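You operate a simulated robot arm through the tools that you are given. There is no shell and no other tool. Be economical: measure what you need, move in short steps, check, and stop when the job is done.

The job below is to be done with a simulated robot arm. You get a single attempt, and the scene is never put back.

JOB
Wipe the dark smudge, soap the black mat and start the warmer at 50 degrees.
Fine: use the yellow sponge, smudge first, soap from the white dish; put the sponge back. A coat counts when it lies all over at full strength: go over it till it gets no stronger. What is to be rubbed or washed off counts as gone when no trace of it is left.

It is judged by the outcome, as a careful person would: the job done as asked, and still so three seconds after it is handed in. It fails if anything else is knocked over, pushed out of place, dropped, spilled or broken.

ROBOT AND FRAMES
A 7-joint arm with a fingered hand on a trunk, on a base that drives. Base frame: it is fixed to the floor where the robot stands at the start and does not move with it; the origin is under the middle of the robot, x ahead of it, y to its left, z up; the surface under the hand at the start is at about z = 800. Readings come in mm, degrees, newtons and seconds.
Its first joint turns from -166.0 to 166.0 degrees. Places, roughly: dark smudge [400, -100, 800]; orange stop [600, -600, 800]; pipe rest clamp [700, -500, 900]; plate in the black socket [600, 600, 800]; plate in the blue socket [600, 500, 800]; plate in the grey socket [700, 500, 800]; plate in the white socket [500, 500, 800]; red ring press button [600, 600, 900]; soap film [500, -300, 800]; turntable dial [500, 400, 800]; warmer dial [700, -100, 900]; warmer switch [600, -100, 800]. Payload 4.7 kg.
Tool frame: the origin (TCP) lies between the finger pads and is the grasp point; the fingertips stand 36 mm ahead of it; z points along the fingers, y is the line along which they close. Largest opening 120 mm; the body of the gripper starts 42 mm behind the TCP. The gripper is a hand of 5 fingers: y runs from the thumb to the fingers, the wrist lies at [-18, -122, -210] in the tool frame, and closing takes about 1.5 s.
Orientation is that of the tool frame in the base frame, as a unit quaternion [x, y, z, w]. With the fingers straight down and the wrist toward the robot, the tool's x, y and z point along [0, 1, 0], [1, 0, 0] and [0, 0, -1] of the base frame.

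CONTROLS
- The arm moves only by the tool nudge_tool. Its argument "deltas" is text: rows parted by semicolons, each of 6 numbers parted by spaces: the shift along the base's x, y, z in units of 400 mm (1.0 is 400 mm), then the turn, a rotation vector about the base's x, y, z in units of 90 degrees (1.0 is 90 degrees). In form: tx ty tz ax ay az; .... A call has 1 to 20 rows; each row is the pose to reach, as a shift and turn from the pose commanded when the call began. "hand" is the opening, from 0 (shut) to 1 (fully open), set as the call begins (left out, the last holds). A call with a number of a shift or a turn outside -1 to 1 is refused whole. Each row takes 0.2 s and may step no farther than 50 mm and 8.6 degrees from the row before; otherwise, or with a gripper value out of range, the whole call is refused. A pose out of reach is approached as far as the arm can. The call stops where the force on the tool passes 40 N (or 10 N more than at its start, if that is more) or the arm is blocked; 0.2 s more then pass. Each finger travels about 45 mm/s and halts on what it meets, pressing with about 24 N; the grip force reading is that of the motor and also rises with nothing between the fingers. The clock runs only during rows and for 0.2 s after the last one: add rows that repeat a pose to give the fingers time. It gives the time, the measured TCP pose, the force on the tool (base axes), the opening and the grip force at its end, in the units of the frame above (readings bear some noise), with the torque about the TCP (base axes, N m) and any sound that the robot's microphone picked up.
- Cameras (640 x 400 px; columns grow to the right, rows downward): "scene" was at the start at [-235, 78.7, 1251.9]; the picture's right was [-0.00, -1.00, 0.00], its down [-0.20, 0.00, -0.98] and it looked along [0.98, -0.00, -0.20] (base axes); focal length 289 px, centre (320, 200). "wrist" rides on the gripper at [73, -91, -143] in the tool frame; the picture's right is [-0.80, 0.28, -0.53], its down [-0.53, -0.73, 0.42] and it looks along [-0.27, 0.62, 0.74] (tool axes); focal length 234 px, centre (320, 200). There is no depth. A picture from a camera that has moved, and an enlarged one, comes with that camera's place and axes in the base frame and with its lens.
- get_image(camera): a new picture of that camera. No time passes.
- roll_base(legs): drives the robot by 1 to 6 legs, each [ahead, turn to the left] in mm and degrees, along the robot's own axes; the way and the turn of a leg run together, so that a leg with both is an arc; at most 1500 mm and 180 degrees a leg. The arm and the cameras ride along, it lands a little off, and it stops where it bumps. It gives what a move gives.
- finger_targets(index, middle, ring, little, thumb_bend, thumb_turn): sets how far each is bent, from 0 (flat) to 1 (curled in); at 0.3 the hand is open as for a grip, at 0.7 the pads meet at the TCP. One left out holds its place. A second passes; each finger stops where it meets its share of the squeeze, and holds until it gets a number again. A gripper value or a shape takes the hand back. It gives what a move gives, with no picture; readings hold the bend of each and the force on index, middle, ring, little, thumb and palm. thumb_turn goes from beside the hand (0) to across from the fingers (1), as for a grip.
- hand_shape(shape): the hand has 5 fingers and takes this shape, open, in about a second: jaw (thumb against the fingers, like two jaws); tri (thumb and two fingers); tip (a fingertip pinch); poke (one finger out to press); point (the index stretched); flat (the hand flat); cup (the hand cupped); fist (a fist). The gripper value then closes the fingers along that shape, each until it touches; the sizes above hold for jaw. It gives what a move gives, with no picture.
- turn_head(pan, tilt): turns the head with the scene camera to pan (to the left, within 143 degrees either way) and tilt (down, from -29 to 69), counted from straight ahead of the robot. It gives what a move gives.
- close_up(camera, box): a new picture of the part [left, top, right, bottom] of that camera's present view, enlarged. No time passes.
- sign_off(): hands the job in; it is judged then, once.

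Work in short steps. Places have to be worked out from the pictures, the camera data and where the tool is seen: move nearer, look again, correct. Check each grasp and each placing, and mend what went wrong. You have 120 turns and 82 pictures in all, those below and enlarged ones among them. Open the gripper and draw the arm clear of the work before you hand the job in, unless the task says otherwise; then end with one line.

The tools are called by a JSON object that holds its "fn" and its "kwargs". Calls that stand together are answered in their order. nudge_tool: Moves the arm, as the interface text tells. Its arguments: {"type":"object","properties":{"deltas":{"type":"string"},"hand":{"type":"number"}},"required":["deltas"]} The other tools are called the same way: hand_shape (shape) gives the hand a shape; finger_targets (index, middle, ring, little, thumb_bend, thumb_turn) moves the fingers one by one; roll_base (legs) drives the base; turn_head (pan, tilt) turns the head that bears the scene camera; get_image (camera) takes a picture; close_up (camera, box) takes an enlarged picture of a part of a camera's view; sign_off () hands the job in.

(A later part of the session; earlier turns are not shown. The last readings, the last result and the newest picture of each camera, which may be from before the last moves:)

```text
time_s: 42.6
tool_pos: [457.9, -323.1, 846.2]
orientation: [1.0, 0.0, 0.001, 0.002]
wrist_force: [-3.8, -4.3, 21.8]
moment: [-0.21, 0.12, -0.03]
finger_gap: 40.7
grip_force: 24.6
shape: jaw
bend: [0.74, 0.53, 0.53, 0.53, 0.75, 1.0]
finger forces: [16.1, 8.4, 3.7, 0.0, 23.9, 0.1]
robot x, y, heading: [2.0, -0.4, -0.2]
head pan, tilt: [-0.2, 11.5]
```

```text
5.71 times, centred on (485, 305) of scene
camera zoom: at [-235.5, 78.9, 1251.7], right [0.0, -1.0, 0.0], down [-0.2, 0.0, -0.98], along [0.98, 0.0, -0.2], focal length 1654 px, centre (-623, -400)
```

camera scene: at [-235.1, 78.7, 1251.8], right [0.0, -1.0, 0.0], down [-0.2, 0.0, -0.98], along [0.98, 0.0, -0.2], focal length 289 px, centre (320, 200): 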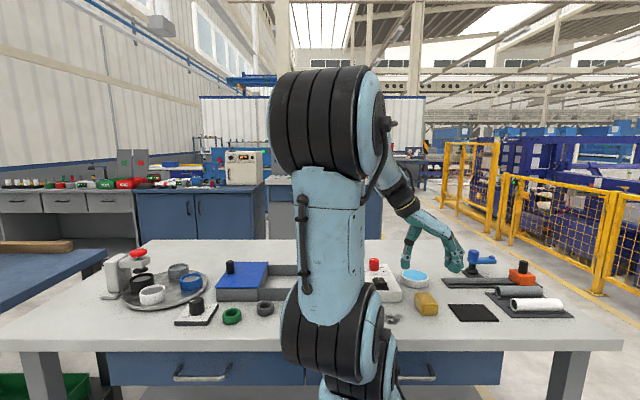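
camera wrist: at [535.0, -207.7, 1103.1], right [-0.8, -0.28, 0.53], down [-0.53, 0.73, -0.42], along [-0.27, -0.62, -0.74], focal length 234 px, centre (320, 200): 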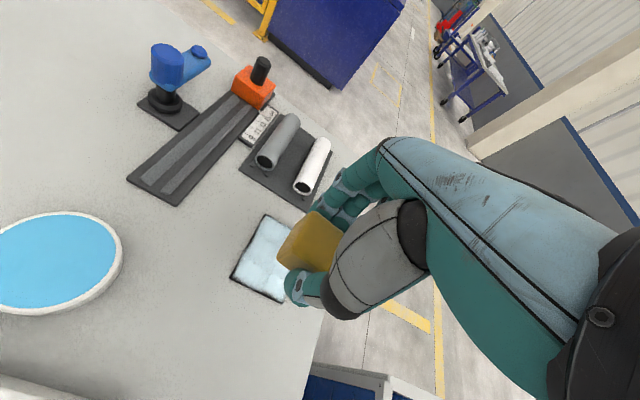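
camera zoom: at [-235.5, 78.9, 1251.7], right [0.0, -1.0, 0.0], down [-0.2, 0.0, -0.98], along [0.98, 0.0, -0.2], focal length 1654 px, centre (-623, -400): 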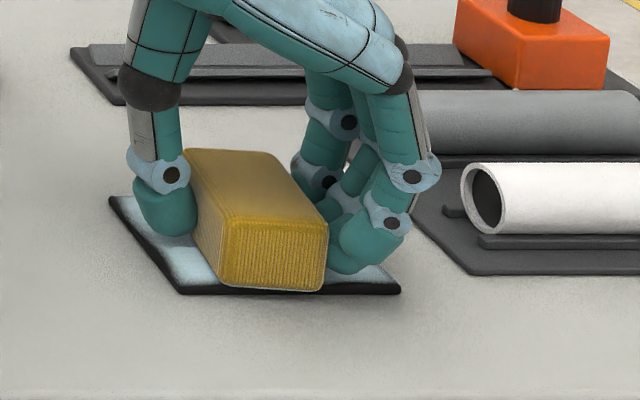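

Contact is back at 22 N. Strokes again, left edge first, at this depth.

{"fn": "nudge_tool", "kwargs": {"deltas": "0 0.04 0 0 0 0; 0 0.084 0 0 0 0; -0.02 0.084 0 0 0 0; 0.01 0.084 0 0 0 0; 0.045 0.084 0 0 0 0; 0.01 0.084 0 0 0 0; -0.02 0.084 0 0 0 0; -0.02 0.045 0 0 0 0; 0.01 0.045 0 0 0 0; 0.045 0.045 0 0 0 0; 0.045 0 0 0 0 0; 0.01 0 0 0 0 0; -0.02 0 0 0 0 0; -0.02 -0.045 0 0 0 0; 0.01 -0.045 0 0 0 0; 0.045 -0.045 0 0 0 0; 0.045 -0.09 0 0 0 0; 0.01 -0.09 0 0 0 0; -0.02 -0.09 0 0 0 0; -0.02 -0.11 0 0 0 0"}}

{"fn": "nudge_tool", "kwargs": {"deltas": "0.03 0 0 0 0 0; 0.065 0 0 0 0 0; 0.065 0.05 0 0 0 0; 0.065 0.1 0 0 0 0; 0.065 0.15 0 0 0 0; 0.065 0.194 0 0 0 0; 0.03 0.194 0 0 0 0; 0 0.194 0 0 0 0; 0 0.15 0 0 0 0; 0 0.1 0 0 0 0; 0 0.05 0 0 0 0; 0 0 0 0 0 0; 0.03 0 0 0 0 0; 0.03 0.05 0 0 0 0; 0.03 0.1 0 0 0 0; 0.03 0.1 0.08 0 0 0; 0.03 0.1 0.18 0 0 0; 0.03 0.15 0.26 0 0 0"}}

{"fn": "close_up", "kwargs": {"camera": "scene", "box": [440, 290, 515, 340]}}

```text
time_s: 46.8
tool_pos: [449.4, -366.4, 843.4]
orientation: [1.0, 0.0, 0.001, 0.0]
wrist_force: [-0.4, -0.2, -1.3]
moment: [0.01, 0.01, 0.02]
finger_gap: 40.6
grip_force: 23.7
shape: jaw
bend: [0.74, 0.53, 0.53, 0.53, 0.75, 1.0]
finger forces: [13.6, 6.3, 2.7, 0.0, 22.7, 0.0]
robot x, y, heading: [0.9, -4.8, 0.2]
head pan, tilt: [-0.2, 11.5]
```

```text
time_s: 50.6
tool_pos: [462.5, -307.8, 947.6]
orientation: [1.0, -0.001, 0.0, -0.001]
wrist_force: [-0.5, -0.3, -0.2]
moment: [0.01, -0.03, 0.02]
finger_gap: 40.6
grip_force: 23.8
shape: jaw
bend: [0.74, 0.53, 0.53, 0.53, 0.75, 1.0]
finger forces: [13.6, 6.2, 2.8, 0.0, 22.5, 0.0]
robot x, y, heading: [2.6, 2.5, -0.1]
head pan, tilt: [-0.2, 11.5]
```

```text
8.00 times, centred on (478, 315) of scene
camera zoom: at [-234.9, 78.6, 1251.9], right [0.0, -1.0, 0.0], down [-0.2, 0.0, -0.98], along [0.98, 0.0, -0.2], focal length 2315 px, centre (-940, -720)
```

zoom: 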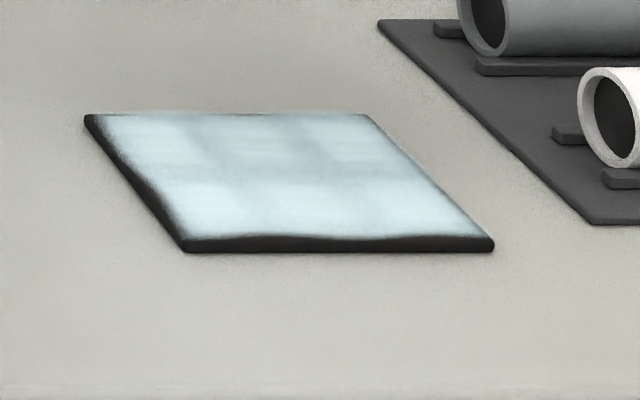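

The film looks unchanged, so the sponge may not have touched. I inspect the sponge in the hand.

{"fn": "close_up", "kwargs": {"camera": "scene", "box": [410, 220, 530, 300]}}

{"fn": "close_up", "kwargs": {"camera": "wrist", "box": [200, 160, 400, 340]}}

```text
5.00 times, centred on (470, 260) of scene
camera zoom: at [-234.9, 78.6, 1251.9], right [0.0, -1.0, 0.0], down [-0.2, 0.0, -0.98], along [0.98, 0.0, -0.2], focal length 1447 px, centre (-430, -100)
```

zoom: 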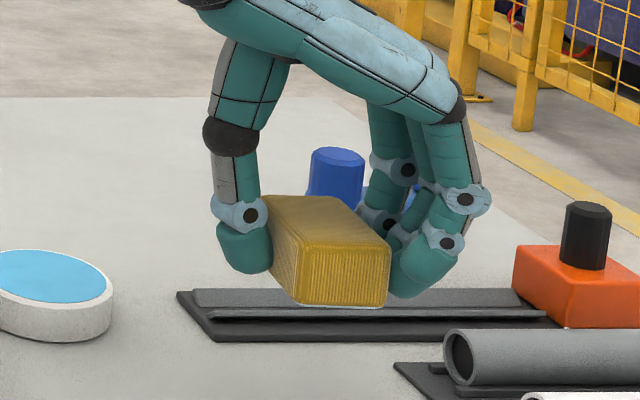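

```text
2.22 times, centred on (300, 250) of wrist
camera zoom: at [534.8, -216.8, 1092.9], right [-0.8, -0.28, 0.53], down [-0.53, 0.73, -0.42], along [-0.27, -0.62, -0.74], focal length 520 px, centre (364, 89)
```

zoom: 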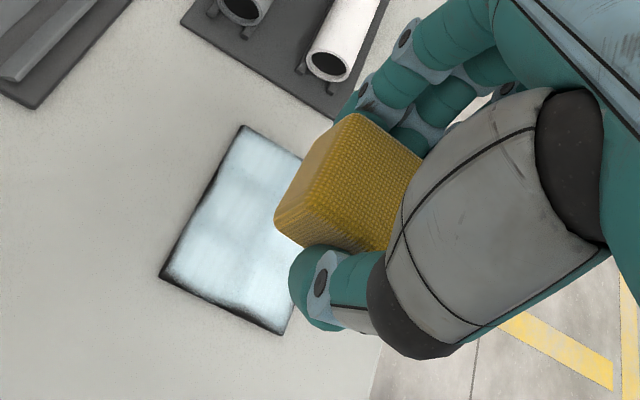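

The sponge has slid up ~6 mm in the grip, so the fingertips are level with its underside. I'll set it down on the mat, regrip higher, and then press more lightly.

{"fn": "nudge_tool", "kwargs": {"deltas": "0 -0.049 -0.08 0 0 0; 0 -0.049 -0.16 0 0 0; 0 -0.049 -0.23 0 0 0; 0 -0.049 -0.25 0 0 0; 0 -0.049 -0.257 0 0 0"}}

```text
time_s: 51.8
tool_pos: [461.9, -326.6, 844.3]
orientation: [1.0, 0.0, 0.0, 0.0]
wrist_force: [0.3, 0.6, -0.9]
moment: [-0.03, -0.01, 0.03]
finger_gap: 40.4
grip_force: 24.6
shape: jaw
bend: [0.74, 0.53, 0.53, 0.53, 0.75, 1.0]
finger forces: [13.6, 6.1, 2.8, 0.0, 22.5, 0.0]
robot x, y, heading: [-2.3, -0.8, -0.0]
head pan, tilt: [-0.2, 11.5]
```

No contact yet; lowering in 1 mm steps.

{"fn": "nudge_tool", "kwargs": {"deltas": "0 0 -0.0035 0 0 0; 0 0 -0.006 0 0 0; 0 0 -0.006 0 0 0"}}

{"fn": "close_up", "kwargs": {"camera": "scene", "box": [440, 270, 530, 340]}}

```text
time_s: 52.6
tool_pos: [461.4, -326.3, 841.5]
orientation: [1.0, 0.0, -0.001, 0.0]
wrist_force: [-0.9, -0.5, 3.9]
moment: [0.05, 0.05, 0.04]
finger_gap: 40.7
grip_force: 24.2
shape: jaw
bend: [0.74, 0.53, 0.53, 0.53, 0.75, 1.0]
finger forces: [13.6, 6.3, 2.9, 0.0, 22.9, 0.1]
robot x, y, heading: [0.5, -1.7, -0.2]
head pan, tilt: [-0.2, 11.5]
```

```text
5.71 times, centred on (485, 305) of scene
camera zoom: at [-235.1, 78.7, 1251.8], right [0.0, -1.0, 0.0], down [-0.2, 0.0, -0.98], along [0.98, 0.0, -0.2], focal length 1654 px, centre (-623, -400)
```

zoom: 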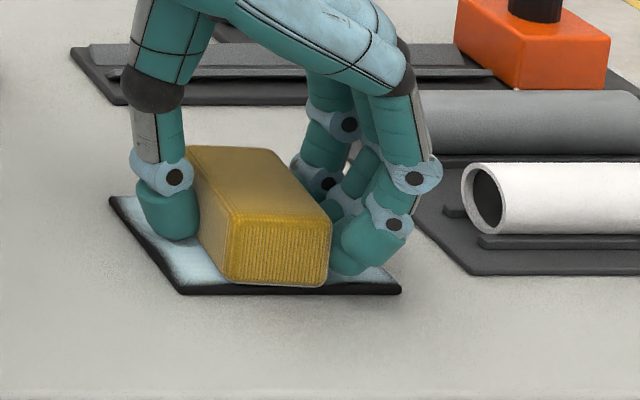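

Resting on the mat. I open to 0.6, rise ~9 mm, and look.

{"fn": "nudge_tool", "kwargs": {"deltas": "0 0 0 0 0 0; 0 0 0 0 0 0; 0 0 0 0 0 0; 0 0 0 0 0 0; 0 0 0 0 0 0; 0 0 0.01 0 0 0; 0 0 0.023 0 0 0", "hand": 0.6}}

{"fn": "close_up", "kwargs": {"camera": "scene", "box": [440, 270, 530, 340]}}

{"fn": "close_up", "kwargs": {"camera": "wrist", "box": [200, 160, 400, 340]}}

```text
time_s: 54.2
tool_pos: [461.4, -325.6, 852.0]
orientation: [1.0, 0.0, 0.0, 0.0]
wrist_force: [-0.5, -0.2, -0.3]
moment: [0.0, -0.01, -0.02]
finger_gap: 71.5
grip_force: 0.0
shape: jaw
bend: [0.74, 0.41, 0.38, 0.42, 0.66, 1.0]
finger forces: [0.1, 0.0, 0.1, 0.1, 0.0, 0.1]
robot x, y, heading: [1.0, -2.1, 0.4]
head pan, tilt: [-0.2, 11.5]
```

```text
5.71 times, centred on (485, 305) of scene
camera zoom: at [-235.0, 78.7, 1251.8], right [0.0, -1.0, 0.0], down [-0.2, 0.0, -0.98], along [0.98, 0.0, -0.2], focal length 1654 px, centre (-623, -400)
```

zoom: 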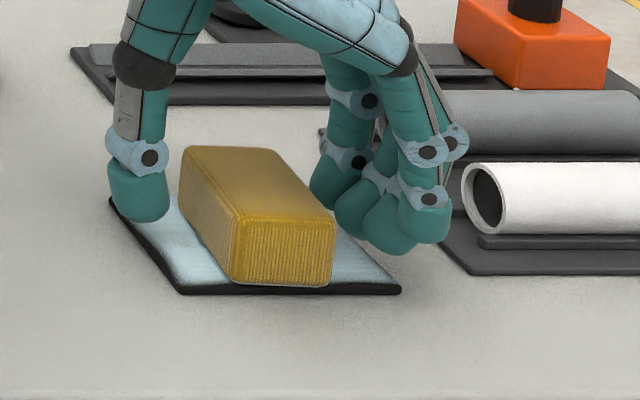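

```text
2.22 times, centred on (300, 250) of wrist
camera zoom: at [533.6, -234.9, 996.7], right [-0.8, -0.28, 0.53], down [-0.53, 0.73, -0.42], along [-0.27, -0.62, -0.74], focal length 520 px, centre (364, 89)
```

zoom: 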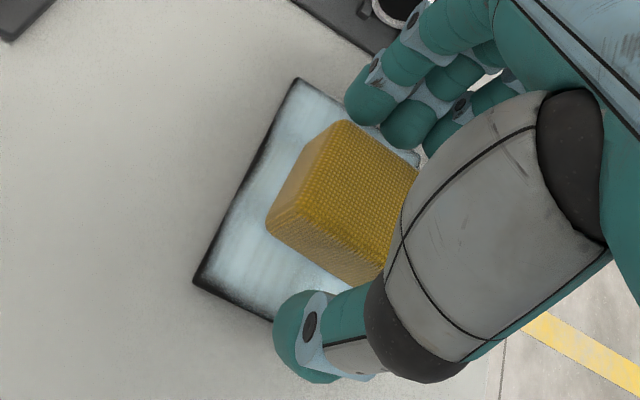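

Sponge sits upright on the mat, centre ≈[466,−329]. I regrip at this height, shifted +5 mm in x.

{"fn": "nudge_tool", "kwargs": {"deltas": "0.012 -0.006 0 0 0 0; 0.012 -0.006 0 0 0 0; 0.012 -0.006 0 0 0 0; 0.012 -0.006 0 0 0 0; 0.012 -0.006 0 0 0 0; 0.012 -0.006 0 0 0 0; 0.012 -0.006 0 0 0 0; 0.012 -0.006 0 0 0 0", "hand": 0}}

{"fn": "nudge_tool", "kwargs": {"deltas": "0 0 0.04 0 0 0; 0 0 0.08 0 0 0; 0 0 0.12 0 0 0; 0 0 0.12 0 0 0"}}

{"fn": "close_up", "kwargs": {"camera": "scene", "box": [430, 250, 535, 340]}}

```text
time_s: 56.0
tool_pos: [466.8, -328.9, 852.0]
orientation: [1.0, 0.0, 0.0, 0.0]
wrist_force: [0.2, -0.9, -0.4]
moment: [0.0, -0.04, 0.03]
finger_gap: 40.2
grip_force: 23.7
shape: jaw
bend: [0.74, 0.53, 0.53, 0.52, 0.74, 1.0]
finger forces: [12.1, 6.4, 2.7, 0.0, 21.0, 0.1]
robot x, y, heading: [-0.6, 1.4, 0.0]
head pan, tilt: [-0.2, 11.5]
```

```text
time_s: 57.0
tool_pos: [467.7, -328.1, 899.1]
orientation: [1.0, 0.0, 0.0, 0.0]
wrist_force: [0.0, -0.5, -0.2]
moment: [0.0, -0.01, 0.03]
finger_gap: 39.9
grip_force: 23.9
shape: jaw
bend: [0.74, 0.53, 0.53, 0.52, 0.74, 1.0]
finger forces: [12.0, 6.3, 2.7, 0.0, 21.0, 0.0]
robot x, y, heading: [-1.1, 0.9, 0.1]
head pan, tilt: [-0.2, 11.5]
```

```text
4.44 times, centred on (482, 295) of scene
camera zoom: at [-235.0, 78.7, 1251.8], right [0.0, -1.0, 0.0], down [-0.2, 0.0, -0.98], along [0.98, 0.0, -0.2], focal length 1286 px, centre (-402, -222)
```

zoom: 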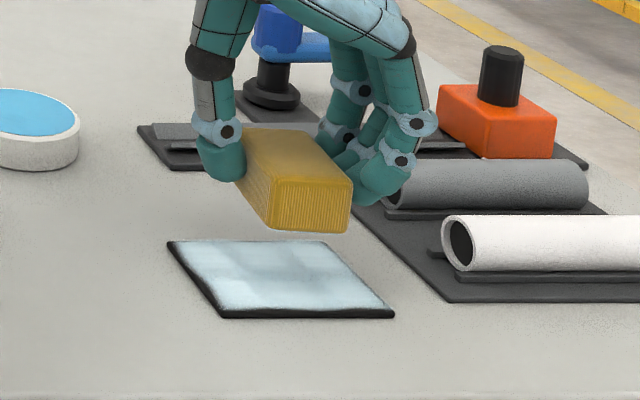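

Good regrip with sponge centred on the TCP. Lower to light contact and check the force.

{"fn": "nudge_tool", "kwargs": {"deltas": "0 0.04 -0.06 0 0 0; 0 0.04 -0.1 0 0 0; 0 0.04 -0.118 0 0 0; 0 0.04 -0.125 0 0 0"}}

```text
time_s: 58.0
tool_pos: [467.0, -313.7, 852.1]
orientation: [1.0, 0.0, 0.001, 0.0]
wrist_force: [1.2, 1.1, 10.7]
moment: [-0.03, 0.01, 0.02]
finger_gap: 40.2
grip_force: 24.0
shape: jaw
bend: [0.74, 0.53, 0.53, 0.52, 0.74, 1.0]
finger forces: [12.2, 6.8, 2.8, 0.0, 23.4, 0.0]
robot x, y, heading: [1.1, -2.4, 0.2]
head pan, tilt: [-0.2, 11.5]
```

10.7 N: good. Strokes along the left edge and then across.

{"fn": "nudge_tool", "kwargs": {"deltas": "0 0.04 0 0 0 0; -0.024 0.04 0 0 0 0; 0 0.04 0 0 0 0; 0.022 0.04 0 0 0 0; 0 0.04 0 0 0 0; -0.024 0.04 0 0 0 0; -0.024 0 0 0 0 0; -0.024 -0.04 0 0 0 0; -0.024 -0.085 0 0 0 0; -0.024 -0.13 0 0 0 0; 0 -0.13 0 0 0 0; 0.022 -0.13 0 0 0 0; 0.022 -0.085 0 0 0 0; 0.022 -0.04 0 0 0 0; 0.022 0 0 0 0 0; 0.022 0.04 0 0 0 0; 0 0 0 0 0 0; 0 -0.04 0 0 0 0; 0 -0.085 0 0 0 0; 0 -0.04 0 0 0 0"}}

{"fn": "nudge_tool", "kwargs": {"deltas": "0 0 0.06 0 0 0; 0 0.02 0.16 0 0 0; 0 0.04 0.24 0 0 0"}}

{"fn": "close_up", "kwargs": {"camera": "scene", "box": [440, 290, 515, 340]}}

```text
time_s: 62.2
tool_pos: [467.3, -328.9, 851.3]
orientation: [1.0, 0.0, 0.0, 0.0]
wrist_force: [0.3, -1.0, -0.5]
moment: [0.02, 0.0, 0.01]
finger_gap: 40.2
grip_force: 24.4
shape: jaw
bend: [0.74, 0.54, 0.55, 0.52, 0.74, 1.0]
finger forces: [12.6, 6.7, 3.4, 0.0, 22.5, 0.0]
robot x, y, heading: [2.2, -0.6, 0.2]
head pan, tilt: [-0.2, 11.5]
```

```text
time_s: 63.0
tool_pos: [467.1, -312.8, 944.7]
orientation: [1.0, 0.001, 0.0, 0.0]
wrist_force: [-0.1, -0.4, -0.7]
moment: [0.02, 0.01, 0.01]
finger_gap: 40.5
grip_force: 24.1
shape: jaw
bend: [0.74, 0.54, 0.55, 0.52, 0.74, 1.0]
finger forces: [12.4, 6.8, 3.4, 0.0, 22.5, 0.0]
robot x, y, heading: [1.8, 1.3, -0.3]
head pan, tilt: [-0.2, 11.5]
```

```text
8.00 times, centred on (478, 315) of scene
camera zoom: at [-234.9, 78.6, 1251.9], right [0.0, -1.0, 0.0], down [-0.2, 0.0, -0.98], along [0.98, 0.0, -0.2], focal length 2315 px, centre (-940, -720)
```

zoom: 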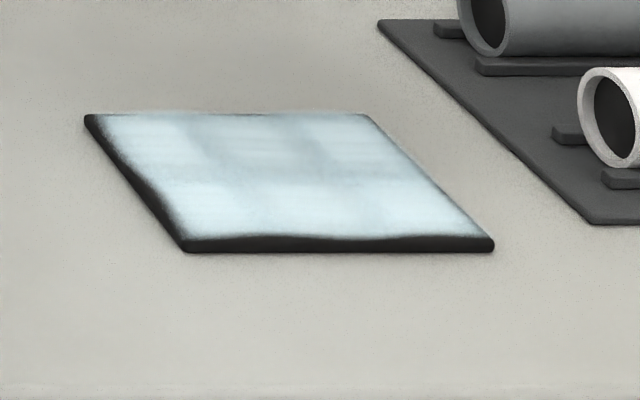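

Nothing changed — the earlier reload was likely without contact, as the sponge had already slid up. I reload now, watching the force.

{"fn": "nudge_tool", "kwargs": {"deltas": "0.085 0.04 0 0 0 0; 0.17 0.08 0 0 0 0; 0.255 0.12 0 0 0 0; 0.34 0.16 0 0 0 0; 0.4255 0.2 0 0 0 0; 0.4255 0.205 -0.07 0 0 0; 0.4255 0.205 -0.14 0 0 0; 0.4255 0.205 -0.175 0 0 0; 0.4255 0.205 -0.183 0 0 0"}}

```text
time_s: 65.0
tool_pos: [637.9, -231.6, 872.1]
orientation: [1.0, 0.0, -0.001, 0.0]
wrist_force: [0.2, -0.2, -0.7]
moment: [0.01, -0.02, 0.01]
finger_gap: 40.7
grip_force: 24.3
shape: jaw
bend: [0.74, 0.54, 0.55, 0.52, 0.74, 1.0]
finger forces: [12.3, 6.7, 3.4, 0.0, 22.3, 0.0]
robot x, y, heading: [-3.7, -0.4, 0.0]
head pan, tilt: [-0.2, 11.5]
```

Not touching yet; I step down until I read contact.

{"fn": "nudge_tool", "kwargs": {"deltas": "0 0 -0.003 0 0 0; 0 0 -0.006 0 0 0; 0 0 -0.009 0 0 0"}}

{"fn": "close_up", "kwargs": {"camera": "scene", "box": [370, 230, 490, 310]}}

```text
time_s: 65.8
tool_pos: [637.4, -231.2, 868.8]
orientation: [1.0, 0.0, 0.002, 0.001]
wrist_force: [0.3, 1.3, 10.9]
moment: [0.02, 0.0, 0.03]
finger_gap: 40.4
grip_force: 24.0
shape: jaw
bend: [0.74, 0.54, 0.55, 0.52, 0.75, 1.0]
finger forces: [12.3, 7.0, 3.6, 0.1, 23.7, 0.0]
robot x, y, heading: [-2.4, 0.7, -0.0]
head pan, tilt: [-0.2, 11.5]
```

```text
5.00 times, centred on (430, 270) of scene
camera zoom: at [-235.3, 78.8, 1251.8], right [0.0, -1.0, 0.0], down [-0.2, 0.0, -0.98], along [0.98, 0.0, -0.2], focal length 1447 px, centre (-230, -150)
```

zoom: 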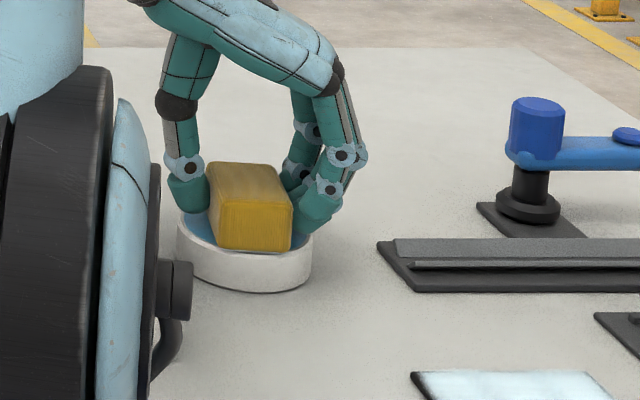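

10.9 N in the soap. Hold, lift, carry to the mat's left part and lower to light contact.

{"fn": "nudge_tool", "kwargs": {"deltas": "0 0 0 0 0 0; 0 0 0 0 0 0; 0 0 0 0 0 0; 0 0 0.06 0 0 0; 0 0 0.12 0 0 0; -0.085 -0.04 0.12 0 0 0; -0.17 -0.08 0.12 0 0 0; -0.255 -0.12 0.12 0 0 0; -0.34 -0.16 0.12 0 0 0; -0.425 -0.19 0.12 0 0 0; -0.425 -0.19 0.03 0 0 0; -0.425 -0.19 -0.025 0 0 0; -0.425 -0.19 -0.042 0 0 0; -0.425 -0.19 -0.048 0 0 0"}}

```text
time_s: 68.8
tool_pos: [466.8, -305.5, 848.8]
orientation: [1.0, -0.001, 0.0, 0.0]
wrist_force: [-0.7, 0.8, -0.6]
moment: [0.02, 0.05, 0.01]
finger_gap: 40.3
grip_force: 24.0
shape: jaw
bend: [0.74, 0.54, 0.55, 0.52, 0.74, 1.0]
finger forces: [12.5, 6.4, 3.2, 0.1, 22.1, 0.0]
robot x, y, heading: [4.4, 2.4, 0.1]
head pan, tilt: [-0.2, 11.5]
```

Not in contact yet; stepping down.

{"fn": "nudge_tool", "kwargs": {"deltas": "0 0 -0.003 0 0 0; 0 0 -0.006 0 0 0; 0 0 -0.008 0 0 0"}}

```text
time_s: 69.6
tool_pos: [467.3, -305.8, 848.2]
orientation: [1.0, 0.0, 0.001, 0.001]
wrist_force: [-0.1, 3.9, 18.7]
moment: [0.14, 0.06, -0.03]
finger_gap: 40.8
grip_force: 24.2
shape: jaw
bend: [0.74, 0.54, 0.55, 0.52, 0.74, 1.0]
finger forces: [12.2, 6.6, 3.2, 0.1, 25.8, 0.0]
robot x, y, heading: [0.1, 0.5, 0.0]
head pan, tilt: [-0.2, 11.5]
```

18.7 N. A short set of strokes along the left and front edges, then a look.

{"fn": "nudge_tool", "kwargs": {"deltas": "0 0.02 0 0 0 0; -0.025 0.02 0 0 0 0; 0 0.02 0 0 0 0; 0.022 0.02 0 0 0 0; 0.022 -0.02 0 0 0 0; 0 -0.02 0 0 0 0; -0.025 -0.02 0 0 0 0; -0.025 -0.06 0 0 0 0; 0 -0.06 0 0 0 0; 0.022 -0.06 0 0 0 0; 0.022 -0.1 0 0 0 0; 0 -0.1 0 0 0 0; -0.025 -0.1 0 0 0 0"}}

{"fn": "nudge_tool", "kwargs": {"deltas": "0 0 0.06 0 0 0; 0 0.02 0.16 0 0 0; 0 0.06 0.24 0 0 0"}}

{"fn": "close_up", "kwargs": {"camera": "scene", "box": [440, 290, 515, 340]}}

```text
time_s: 72.4
tool_pos: [457.2, -346.7, 846.1]
orientation: [1.0, 0.0, 0.0, 0.001]
wrist_force: [-0.1, 0.1, -0.7]
moment: [0.01, 0.01, 0.02]
finger_gap: 40.5
grip_force: 23.4
shape: jaw
bend: [0.74, 0.54, 0.54, 0.52, 0.74, 1.0]
finger forces: [12.5, 6.8, 2.9, 0.1, 22.3, 0.0]
robot x, y, heading: [-3.2, -0.7, 0.2]
head pan, tilt: [-0.2, 11.5]
```

```text
time_s: 73.2
tool_pos: [455.4, -323.4, 943.1]
orientation: [1.0, 0.0, -0.001, -0.001]
wrist_force: [-0.7, -0.6, -0.4]
moment: [0.0, -0.03, -0.01]
finger_gap: 40.6
grip_force: 24.5
shape: jaw
bend: [0.74, 0.54, 0.54, 0.52, 0.74, 1.0]
finger forces: [12.6, 6.8, 2.8, 0.0, 22.3, 0.0]
robot x, y, heading: [2.2, -3.7, -0.1]
head pan, tilt: [-0.2, 11.5]
```

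```text
8.00 times, centred on (478, 315) of scene
camera zoom: at [-234.9, 78.7, 1251.9], right [0.0, -1.0, 0.0], down [-0.2, 0.0, -0.98], along [0.98, 0.0, -0.2], focal length 2315 px, centre (-940, -720)
```

zoom: 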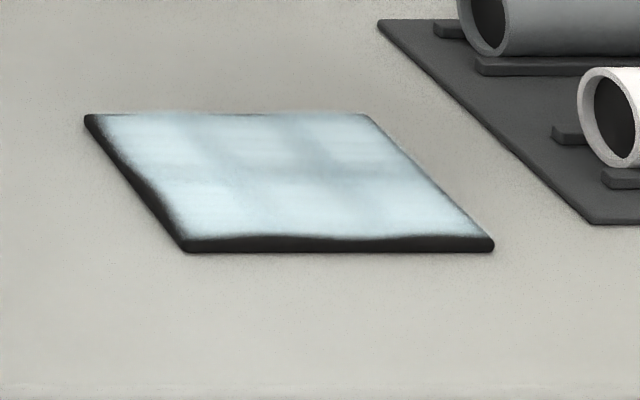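

Still no change even with a fresh sponge. As a test, I press the sponge's middle right over the left margin strip to see whether it is really unsoaped.

{"fn": "nudge_tool", "kwargs": {"deltas": "0.01 0.05 -0.08 0 0 0; 0.025 0.0885 -0.16 0 0 0; 0.025 0.0885 -0.22 0 0 0; 0.025 0.0885 -0.24 0 0 0; 0.025 0.0885 -0.245 0 0 0; 0.025 0.0885 -0.25 0 0 0"}}

```text
time_s: 74.6
tool_pos: [465.9, -286.4, 844.6]
orientation: [1.0, 0.0, 0.001, 0.002]
wrist_force: [-3.6, 2.8, 22.3]
moment: [0.13, 0.17, -0.04]
finger_gap: 41.0
grip_force: 24.1
shape: jaw
bend: [0.74, 0.54, 0.54, 0.52, 0.74, 1.0]
finger forces: [12.9, 7.5, 3.3, 0.1, 26.0, 0.1]
robot x, y, heading: [-0.3, -3.5, -0.1]
head pan, tilt: [-0.2, 11.5]
```

{"fn": "nudge_tool", "kwargs": {"deltas": "-0.03 0 0 0 0 0; -0.06 0 0 0 0 0; -0.06 -0.03 0 0 0 0; -0.03 -0.03 0 0 0 0; 0.02 -0.03 0 0 0 0; 0.02 0 0 0 0 0; -0.02 0 0 0 0 0; -0.06 -0.03 0 0 0 0; -0.06 -0.03 0.06 0 0 0; -0.03 -0.06 0.15 0 0 0; -0.03 -0.06 0.25 0 0 0"}}

{"fn": "close_up", "kwargs": {"camera": "scene", "box": [440, 290, 515, 340]}}

{"fn": "close_up", "kwargs": {"camera": "wrist", "box": [200, 160, 400, 340]}}

```text
time_s: 77.0
tool_pos: [453.9, -312.1, 942.6]
orientation: [1.0, 0.0, -0.001, -0.001]
wrist_force: [0.6, -0.5, -0.2]
moment: [0.0, 0.0, 0.01]
finger_gap: 40.5
grip_force: 23.3
shape: jaw
bend: [0.74, 0.53, 0.55, 0.52, 0.75, 0.99]
finger forces: [13.0, 7.0, 3.3, 0.1, 23.3, 0.0]
robot x, y, heading: [0.5, 0.3, 0.3]
head pan, tilt: [-0.2, 11.5]
```

```text
8.00 times, centred on (478, 315) of scene
camera zoom: at [-235.0, 78.7, 1251.9], right [0.0, -1.0, 0.0], down [-0.2, 0.0, -0.98], along [0.98, 0.0, -0.2], focal length 2315 px, centre (-940, -720)
```

zoom: 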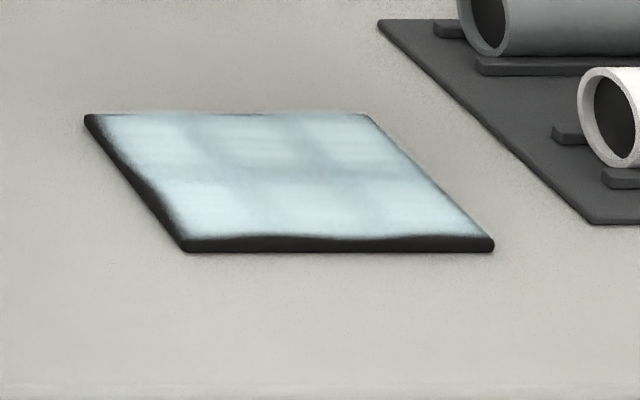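

```text
2.22 times, centred on (300, 250) of wrist
camera zoom: at [526.7, -219.3, 1086.4], right [-0.8, -0.28, 0.53], down [-0.53, 0.73, -0.42], along [-0.27, -0.62, -0.74], focal length 520 px, centre (364, 89)
```

zoom: 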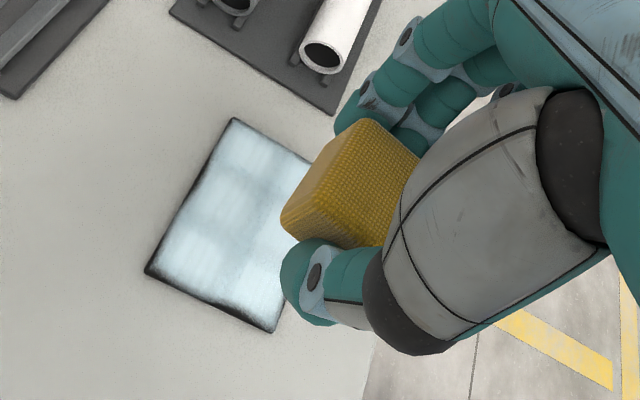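

Even pressing right on the strip changes nothing: the margins and faint seams are just how the film renders, so the coat is at full strength. Now I return the sponge to [488,−212].

{"fn": "nudge_tool", "kwargs": {"deltas": "0.03 0.08 0 0 0 0; 0.06 0.16 0 0 0 0; 0.085 0.245 0 0 0 0; 0.085 0.245 -0.08 0 0 0; 0.085 0.245 -0.16 0 0 0; 0.085 0.245 -0.22 0 0 0; 0.085 0.245 -0.238 0 0 0; 0.085 0.245 -0.246 0 0 0"}}

{"fn": "close_up", "kwargs": {"camera": "scene", "box": [370, 240, 490, 320]}}

```text
time_s: 78.8
tool_pos: [488.6, -212.6, 843.9]
orientation: [1.0, 0.0, 0.0, -0.001]
wrist_force: [0.0, -0.3, -0.2]
moment: [-0.02, 0.0, 0.02]
finger_gap: 40.7
grip_force: 24.2
shape: jaw
bend: [0.74, 0.53, 0.55, 0.52, 0.75, 0.99]
finger forces: [13.2, 6.8, 3.3, 0.0, 23.4, 0.0]
robot x, y, heading: [0.9, 1.9, -0.1]
head pan, tilt: [-0.2, 11.5]
```

```text
5.00 times, centred on (430, 280) of scene
camera zoom: at [-235.0, 78.7, 1251.8], right [0.0, -1.0, 0.0], down [-0.2, 0.0, -0.98], along [0.98, 0.0, -0.2], focal length 1447 px, centre (-230, -200)
```

zoom: 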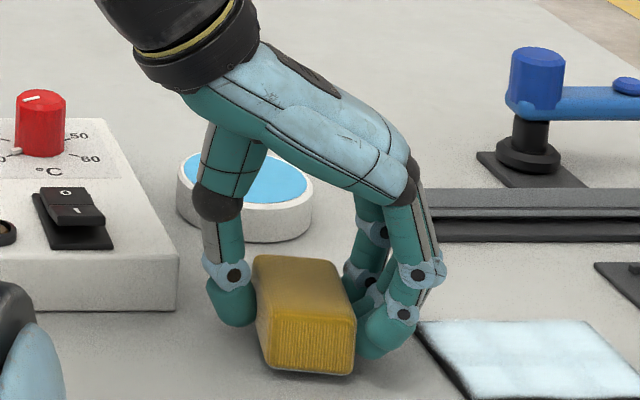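

Nearly down; I shift 4 mm to −y and lower to contact.

{"fn": "nudge_tool", "kwargs": {"deltas": "0 -0.01 0 0 0 0; 0 -0.01 -0.003 0 0 0; 0 -0.01 -0.006 0 0 0; 0 -0.01 -0.008 0 0 0"}}

```text
time_s: 79.8
tool_pos: [489.4, -217.6, 840.8]
orientation: [1.0, 0.0, 0.0, 0.0]
wrist_force: [0.3, -0.9, -0.2]
moment: [0.04, 0.0, 0.01]
finger_gap: 40.6
grip_force: 24.5
shape: jaw
bend: [0.74, 0.53, 0.55, 0.52, 0.75, 0.99]
finger forces: [13.2, 6.8, 3.3, 0.0, 23.3, 0.1]
robot x, y, heading: [-3.0, 0.4, -0.0]
head pan, tilt: [-0.2, 11.5]
```

{"fn": "nudge_tool", "kwargs": {"deltas": "0 0 -0.003 0 0 0; 0 0 -0.005 0 0 0"}}

{"fn": "close_up", "kwargs": {"camera": "scene", "box": [370, 240, 490, 320]}}

```text
time_s: 80.4
tool_pos: [488.9, -217.3, 840.3]
orientation: [1.0, 0.0, 0.0, 0.001]
wrist_force: [-0.5, -0.4, 0.1]
moment: [-0.02, 0.0, 0.01]
finger_gap: 40.5
grip_force: 23.5
shape: jaw
bend: [0.74, 0.53, 0.55, 0.52, 0.75, 0.99]
finger forces: [13.1, 6.8, 3.3, 0.0, 23.3, 0.1]
robot x, y, heading: [-1.6, 0.0, -0.0]
head pan, tilt: [-0.2, 11.5]
```

```text
5.00 times, centred on (430, 280) of scene
camera zoom: at [-235.0, 78.8, 1251.8], right [0.0, -1.0, 0.0], down [-0.2, 0.0, -0.98], along [0.98, 0.0, -0.2], focal length 1447 px, centre (-230, -200)
```

zoom: 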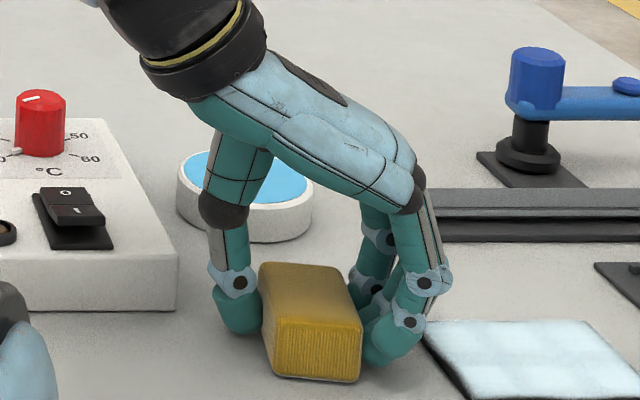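

Practically on the table; one more millimetre, then open.

{"fn": "nudge_tool", "kwargs": {"deltas": "0 0 -0.003 0 0 0; 0 0 -0.003 0 0 0"}}

{"fn": "nudge_tool", "kwargs": {"deltas": "0 0 0 0 0 0; 0 0 0 0 0 0; 0 0 0 0 0 0; 0 0 0 0 0 0; 0 0 0 0 0 0; 0 0 0 0 0 0; 0 0 0.08 0 0 0; 0 0 0.18 0 0 0; 0 0 0.3 0 0 0; 0 0 0.4 0 0 0", "hand": 0.62}}

{"fn": "close_up", "kwargs": {"camera": "scene", "box": [340, 240, 520, 340]}}

{"fn": "get_image", "kwargs": {"camera": "wrist"}}

```text
time_s: 81.0
tool_pos: [490.0, -217.2, 838.5]
orientation: [1.0, 0.0, 0.0, 0.0]
wrist_force: [0.8, 1.1, 5.0]
moment: [0.02, 0.02, -0.01]
finger_gap: 40.7
grip_force: 23.3
shape: jaw
bend: [0.74, 0.53, 0.55, 0.52, 0.75, 0.99]
finger forces: [12.9, 6.7, 3.1, 0.1, 24.1, 0.1]
robot x, y, heading: [2.6, 1.1, 0.2]
head pan, tilt: [-0.2, 11.5]
```

```text
time_s: 83.2
tool_pos: [489.3, -217.0, 998.0]
orientation: [1.0, 0.0, 0.0, 0.001]
wrist_force: [-0.4, -0.5, 0.0]
moment: [0.02, 0.03, -0.02]
finger_gap: 73.7
grip_force: 0.0
shape: jaw
bend: [0.28, 0.4, 0.37, 0.43, 0.65, 1.0]
finger forces: [0.0, 0.1, 0.0, 0.1, 0.0, 0.0]
robot x, y, heading: [1.5, -3.1, -0.0]
head pan, tilt: [-0.2, 11.5]
```

```text
3.56 times, centred on (430, 290) of scene
camera zoom: at [-234.9, 78.7, 1251.9], right [0.0, -1.0, 0.0], down [-0.2, 0.0, -0.98], along [0.98, 0.0, -0.2], focal length 1029 px, centre (-71, -120)
```

zoom: 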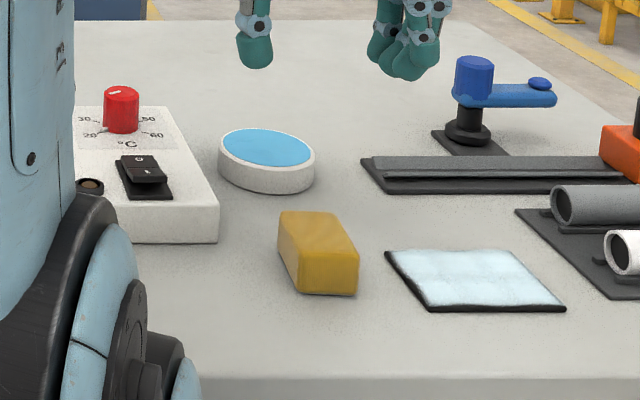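

```text
30 pictures are left
camera wrist: at [562.3, -125.4, 1141.5], right [-0.8, -0.28, 0.53], down [-0.53, 0.73, -0.42], along [-0.27, -0.62, -0.74], focal length 234 px, centre (320, 200)
```

wrist: 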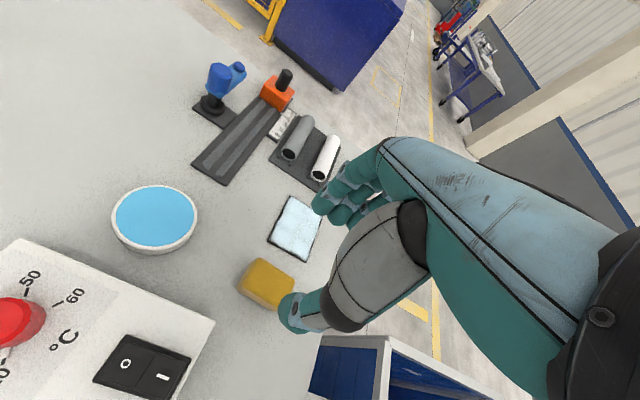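

Sponge is back within ~5 mm of its old spot, and the film looks even. Next the dial: label geometry gives centre ≈[653,−102], 20 at +120°, 50 at −60° (a 180° clockwise turn). I yaw the hand back and go near it for a look.

{"fn": "nudge_tool", "kwargs": {"deltas": "0.03 0.03 0 0 0 0.09; 0.06 0.06 0 0 0 0.18; 0.09 0.09 0 0 0 0.27; 0.12 0.12 0 0 0 0.36; 0.15 0.15 0 0 0 0.45; 0.18 0.19 0 0 0 0.54; 0.21 0.22 0 0 0 0.63; 0.24 0.26 0 0 0 0.72; 0.27 0.3 0 0 0 0.81; 0.3 0.33 0 0 0 0.9; 0.3275 0.3675 0 0 0 0.99; 0.3275 0.3675 0 0 0 1.0"}}

{"fn": "hand_shape", "kwargs": {"shape": "tri"}}

{"fn": "get_image", "kwargs": {"camera": "wrist"}}

{"fn": "close_up", "kwargs": {"camera": "scene", "box": [310, 220, 460, 320]}}

```text
time_s: 85.8
tool_pos: [620.5, -69.6, 998.4]
orientation: [0.706, 0.708, 0.0, 0.0]
wrist_force: [-0.2, 0.1, 0.3]
moment: [0.03, -0.04, 0.03]
finger_gap: 73.9
grip_force: 0.0
shape: jaw
bend: [0.28, 0.4, 0.37, 0.43, 0.65, 1.0]
finger forces: [0.0, 0.0, 0.1, 0.0, 0.0, 0.1]
robot x, y, heading: [-0.8, 4.3, -0.1]
head pan, tilt: [-0.2, 11.5]
```

```text
time_s: 86.7
tool_pos: [620.5, -70.3, 998.0]
orientation: [0.707, 0.707, 0.0, 0.0]
wrist_force: [0.3, 0.1, 0.2]
moment: [0.0, 0.02, 0.02]
finger_gap: 119.7
grip_force: 0.1
shape: tri
bend: [0.3, 0.3, 0.99, 0.99, 0.3, 0.98]
finger forces: [0.0, 0.0, 0.1, 0.0, 0.1, 0.0]
robot x, y, heading: [-3.1, 0.5, 0.0]
head pan, tilt: [-0.2, 11.5]
```

```text
29 pictures are left
camera wrist: at [529.4, 2.5, 1142.4], right [0.28, -0.8, 0.53], down [-0.73, -0.53, -0.42], along [0.62, -0.27, -0.74], focal length 234 px, centre (320, 200)
```

wrist: 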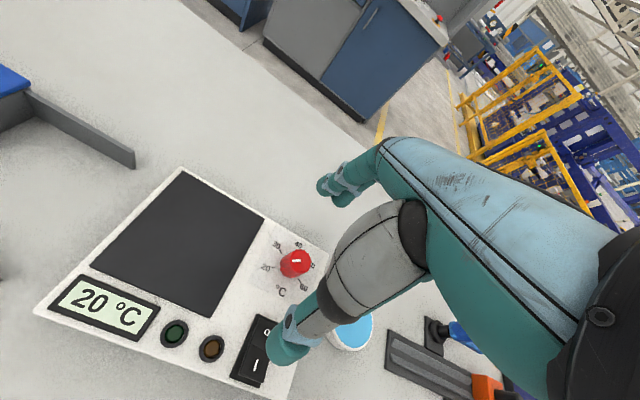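

```text
4.00 times, centred on (385, 270) of scene
camera zoom: at [-235.0, 78.8, 1251.8], right [0.0, -1.0, 0.0], down [-0.2, 0.0, -0.98], along [0.98, 0.0, -0.2], focal length 1158 px, centre (60, -80)
```

zoom: 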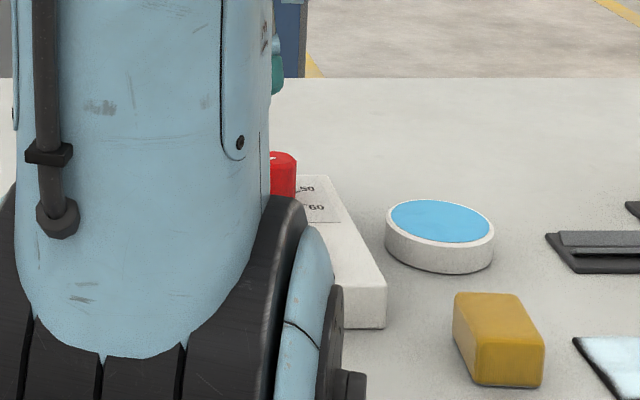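

Zooming on the dial in the wrist view.

{"fn": "close_up", "kwargs": {"camera": "wrist", "box": [220, 200, 360, 340]}}

```text
2.86 times, centred on (290, 270) of wrist
camera zoom: at [529.4, 2.5, 1142.4], right [0.28, -0.8, 0.53], down [-0.73, -0.53, -0.42], along [0.62, -0.27, -0.74], focal length 669 px, centre (406, 0)
```

zoom: 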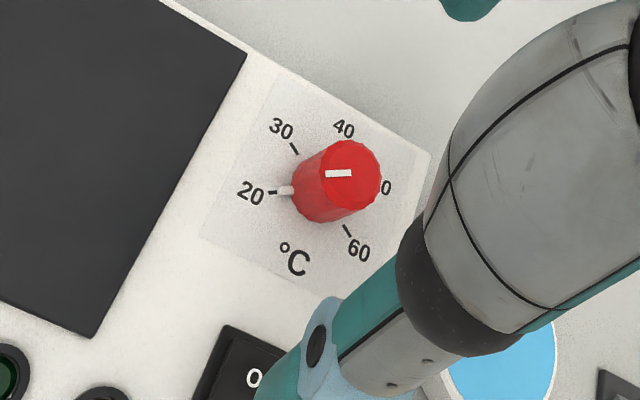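

The knob centre computes to [654,−102.5], top z≈866, Ø≈29 mm, pointer exactly at 20. I go above it and partly down with the tri shape at 0.6 opening.

{"fn": "nudge_tool", "kwargs": {"deltas": "0.04 -0.04 0 0 0 0; 0.084 -0.08 0 0 0 0; 0.084 -0.08 -0.1 0 0 0; 0.084 -0.08 -0.19 0 0 0; 0.084 -0.08 -0.22 0 0 0; 0.084 -0.08 -0.22 0 0 0", "hand": 0.6}}

{"fn": "close_up", "kwargs": {"camera": "wrist", "box": [180, 120, 460, 340]}}

```text
time_s: 88.1
tool_pos: [651.8, -101.7, 910.2]
orientation: [0.707, 0.707, 0.0, 0.0]
wrist_force: [-0.5, -0.5, -0.7]
moment: [0.0, 0.03, 0.03]
finger_gap: 72.5
grip_force: 0.0
shape: tri
bend: [0.74, 0.41, 0.99, 0.99, 0.65, 1.0]
finger forces: [0.0, 0.1, 0.0, 0.1, 0.0, 0.0]
robot x, y, heading: [3.9, -3.1, -0.1]
head pan, tilt: [-0.2, 11.5]
```

```text
1.82 times, centred on (320, 230) of wrist
camera zoom: at [561.5, -28.4, 1054.5], right [0.28, -0.8, 0.53], down [-0.73, -0.53, -0.42], along [0.62, -0.27, -0.74], focal length 426 px, centre (320, 146)
```

zoom: 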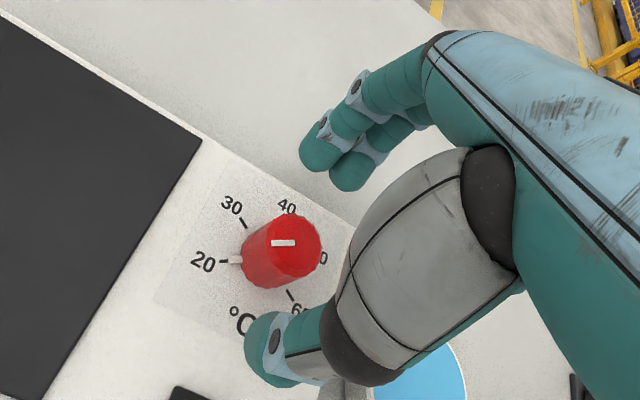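

The knob lies centred between thumb and fingers. I descend to TCP z≈880 and close.

{"fn": "nudge_tool", "kwargs": {"deltas": "0.005 -0.002 -0.04 0 0 0; 0.005 -0.002 -0.075 0 0 0"}}

{"fn": "nudge_tool", "kwargs": {"deltas": "0 0 0 0 0 0; 0 0 0 0 0 0; 0 0 0 0 0 0; 0 0 0 0 0 0; 0 0 0 0 0 0; 0 0 0 0 0 0; 0 0 0 0 0 0; 0 0 0 0 0 0", "hand": 0}}

{"fn": "close_up", "kwargs": {"camera": "wrist", "box": [120, 120, 460, 400]}}

```text
time_s: 88.7
tool_pos: [654.9, -104.3, 879.1]
orientation: [0.707, 0.707, -0.001, 0.0]
wrist_force: [0.5, 0.1, -0.2]
moment: [-0.02, 0.01, 0.0]
finger_gap: 72.5
grip_force: 0.1
shape: tri
bend: [0.74, 0.41, 0.99, 0.99, 0.65, 1.0]
finger forces: [0.1, 0.1, 0.0, 0.1, 0.1, 0.1]
robot x, y, heading: [-1.4, 0.0, 0.3]
head pan, tilt: [-0.2, 11.5]
```

```text
time_s: 90.5
tool_pos: [654.5, -103.6, 878.2]
orientation: [0.707, 0.707, 0.0, 0.001]
wrist_force: [-1.3, -1.0, -2.6]
moment: [0.02, -0.01, 0.06]
finger_gap: 23.8
grip_force: 23.8
shape: tri
bend: [0.73, 0.62, 1.0, 1.0, 0.74, 1.0]
finger forces: [10.6, 9.4, 0.0, 0.0, 21.1, 0.0]
robot x, y, heading: [0.4, 0.6, 0.0]
head pan, tilt: [-0.2, 11.5]
```

```text
1.43 times, centred on (290, 260) of wrist
camera zoom: at [563.0, -31.1, 1023.4], right [0.28, -0.8, 0.53], down [-0.73, -0.53, -0.42], along [0.62, -0.27, -0.74], focal length 334 px, centre (363, 114)
```

zoom: 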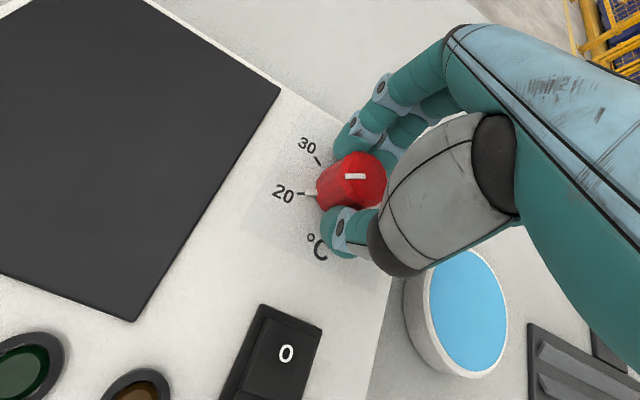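

Knob gripped by thumb and two fingers. I turn −90° (clockwise).

{"fn": "nudge_tool", "kwargs": {"deltas": "0 0 0 0 0 -0.083; 0 0 0 0 0 -0.167; 0 0 0 0 0 -0.25; 0 0 0 0 0 -0.333; 0 0 0 0 0 -0.417; 0 0 0 0 0 -0.5; 0 0 0 0 0 -0.583; 0 0 0 0 0 -0.667; 0 0 0 0 0 -0.75; 0 0 0 0 0 -0.833; 0 0 0 0 0 -0.917; 0 0 0 0 0 -1.0; 0 0 0 0 0 -1.0"}}

{"fn": "close_up", "kwargs": {"camera": "wrist", "box": [120, 120, 460, 400]}}

{"fn": "close_up", "kwargs": {"camera": "scene", "box": [310, 240, 430, 320]}}

```text
time_s: 93.3
tool_pos: [655.2, -102.8, 879.4]
orientation: [1.0, -0.001, -0.001, 0.0]
wrist_force: [-14.6, -2.3, -8.8]
moment: [-0.15, 0.34, 0.03]
finger_gap: 22.3
grip_force: 24.2
shape: tri
bend: [0.73, 0.61, 1.0, 1.0, 0.74, 1.0]
finger forces: [8.8, 15.0, 0.0, 0.1, 21.8, 0.1]
robot x, y, heading: [-0.8, -0.3, -0.1]
head pan, tilt: [-0.2, 11.5]
```

```text
1.43 times, centred on (290, 260) of wrist
camera zoom: at [728.5, -11.6, 1023.7], right [-0.8, -0.28, 0.53], down [-0.53, 0.73, -0.42], along [-0.27, -0.62, -0.74], focal length 334 px, centre (363, 114)
```

zoom: 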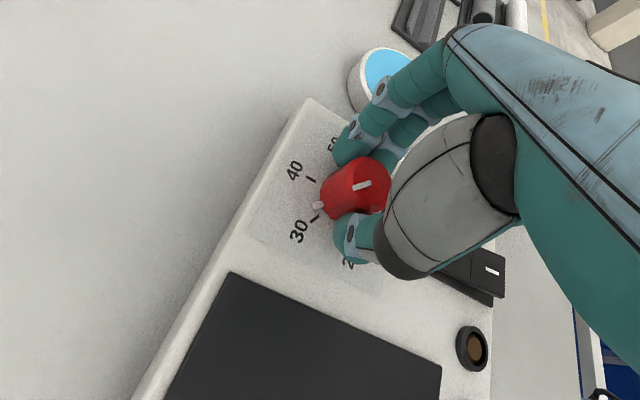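

```text
5.00 times, centred on (370, 280) of scene
camera zoom: at [-235.2, 78.7, 1251.8], right [0.0, -1.0, 0.0], down [-0.2, 0.0, -0.98], along [0.98, 0.0, -0.2], focal length 1447 px, centre (70, -200)
```

zoom: 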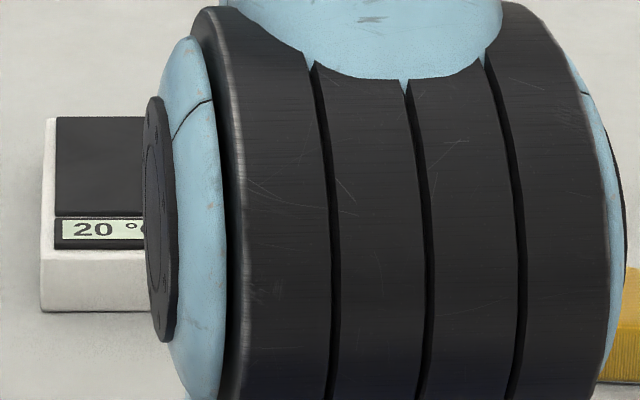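

The pointer turned to about 31–32 (some slip). I ease 2 mm to −x to relieve the side load and turn on by −50°.

{"fn": "nudge_tool", "kwargs": {"deltas": "-0.005 0 0 0 0 -0.08; -0.005 0 0 0 0 -0.16; -0.005 0 0 0 0 -0.24; -0.005 0 0 0 0 -0.32; -0.005 0 0 0 0 -0.4; -0.005 0 0 0 0 -0.48; -0.005 0 0 0 0 -0.555; -0.005 0 0 0 0 -0.555"}}

{"fn": "close_up", "kwargs": {"camera": "wrist", "box": [120, 120, 460, 400]}}

```text
time_s: 95.1
tool_pos: [653.7, -102.6, 879.7]
orientation: [0.906, -0.422, 0.0, 0.0]
wrist_force: [-6.3, 7.1, -12.0]
moment: [0.06, 0.19, 0.02]
finger_gap: 22.1
grip_force: 23.5
shape: tri
bend: [0.73, 0.61, 1.0, 1.0, 0.73, 1.0]
finger forces: [9.1, 13.0, 0.0, 0.1, 21.4, 0.0]
robot x, y, heading: [-0.7, -2.9, 0.1]
head pan, tilt: [-0.2, 11.5]
```

```text
1.43 times, centred on (290, 260) of wrist
camera zoom: at [770.1, -99.1, 1024.3], right [-0.73, 0.44, 0.53], down [0.22, 0.88, -0.42], along [-0.65, -0.2, -0.74], focal length 334 px, centre (363, 114)
```

zoom: 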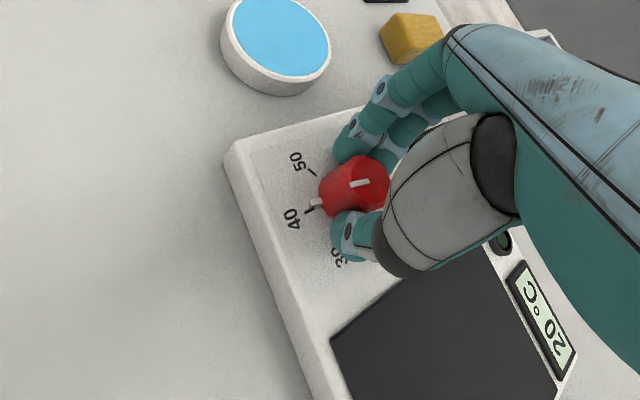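

Pointer is now near 41; the arm still has room, so I go on −50°.

{"fn": "nudge_tool", "kwargs": {"deltas": "0 0 0 0 0 -0.08; 0 0 0 0 0 -0.16; 0 0 0 0 0 -0.24; 0 0 0 0 0 -0.32; 0 0 0 0 0 -0.4; 0 0 0 0 0 -0.48; 0 0 0 0 0 -0.555; 0 0 0 0 0 -0.555"}}

{"fn": "close_up", "kwargs": {"camera": "wrist", "box": [120, 120, 460, 400]}}

```text
time_s: 96.9
tool_pos: [641.6, -138.6, 883.9]
orientation: [-0.649, 0.76, 0.0, 0.008]
wrist_force: [-1.2, 0.2, 5.4]
moment: [-0.02, -0.24, 0.01]
finger_gap: 18.6
grip_force: 23.3
shape: tri
bend: [0.74, 0.73, 1.0, 1.0, 0.84, 1.0]
finger forces: [0.0, 0.1, 0.0, 0.0, 0.1, 0.0]
out of reach, approached as far as the arm can: row 6, 7, 8
robot x, y, heading: [-1.5, 4.0, -0.0]
head pan, tilt: [-0.2, 11.5]
```

```text
1.43 times, centred on (290, 260) of wrist
camera zoom: at [719.9, -227.2, 1028.7], right [-0.16, 0.83, 0.53], down [0.81, 0.42, -0.41], along [-0.56, 0.37, -0.74], focal length 334 px, centre (363, 114)
```

zoom: 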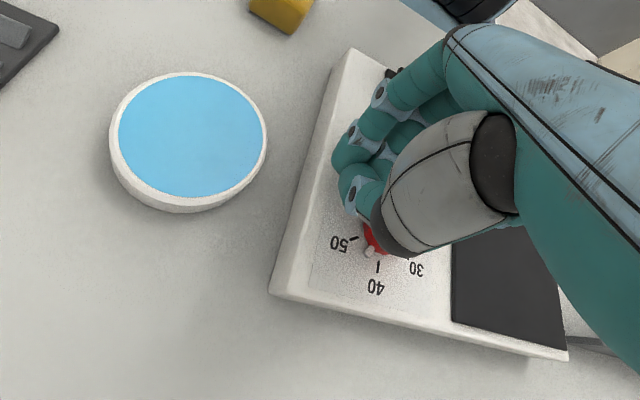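

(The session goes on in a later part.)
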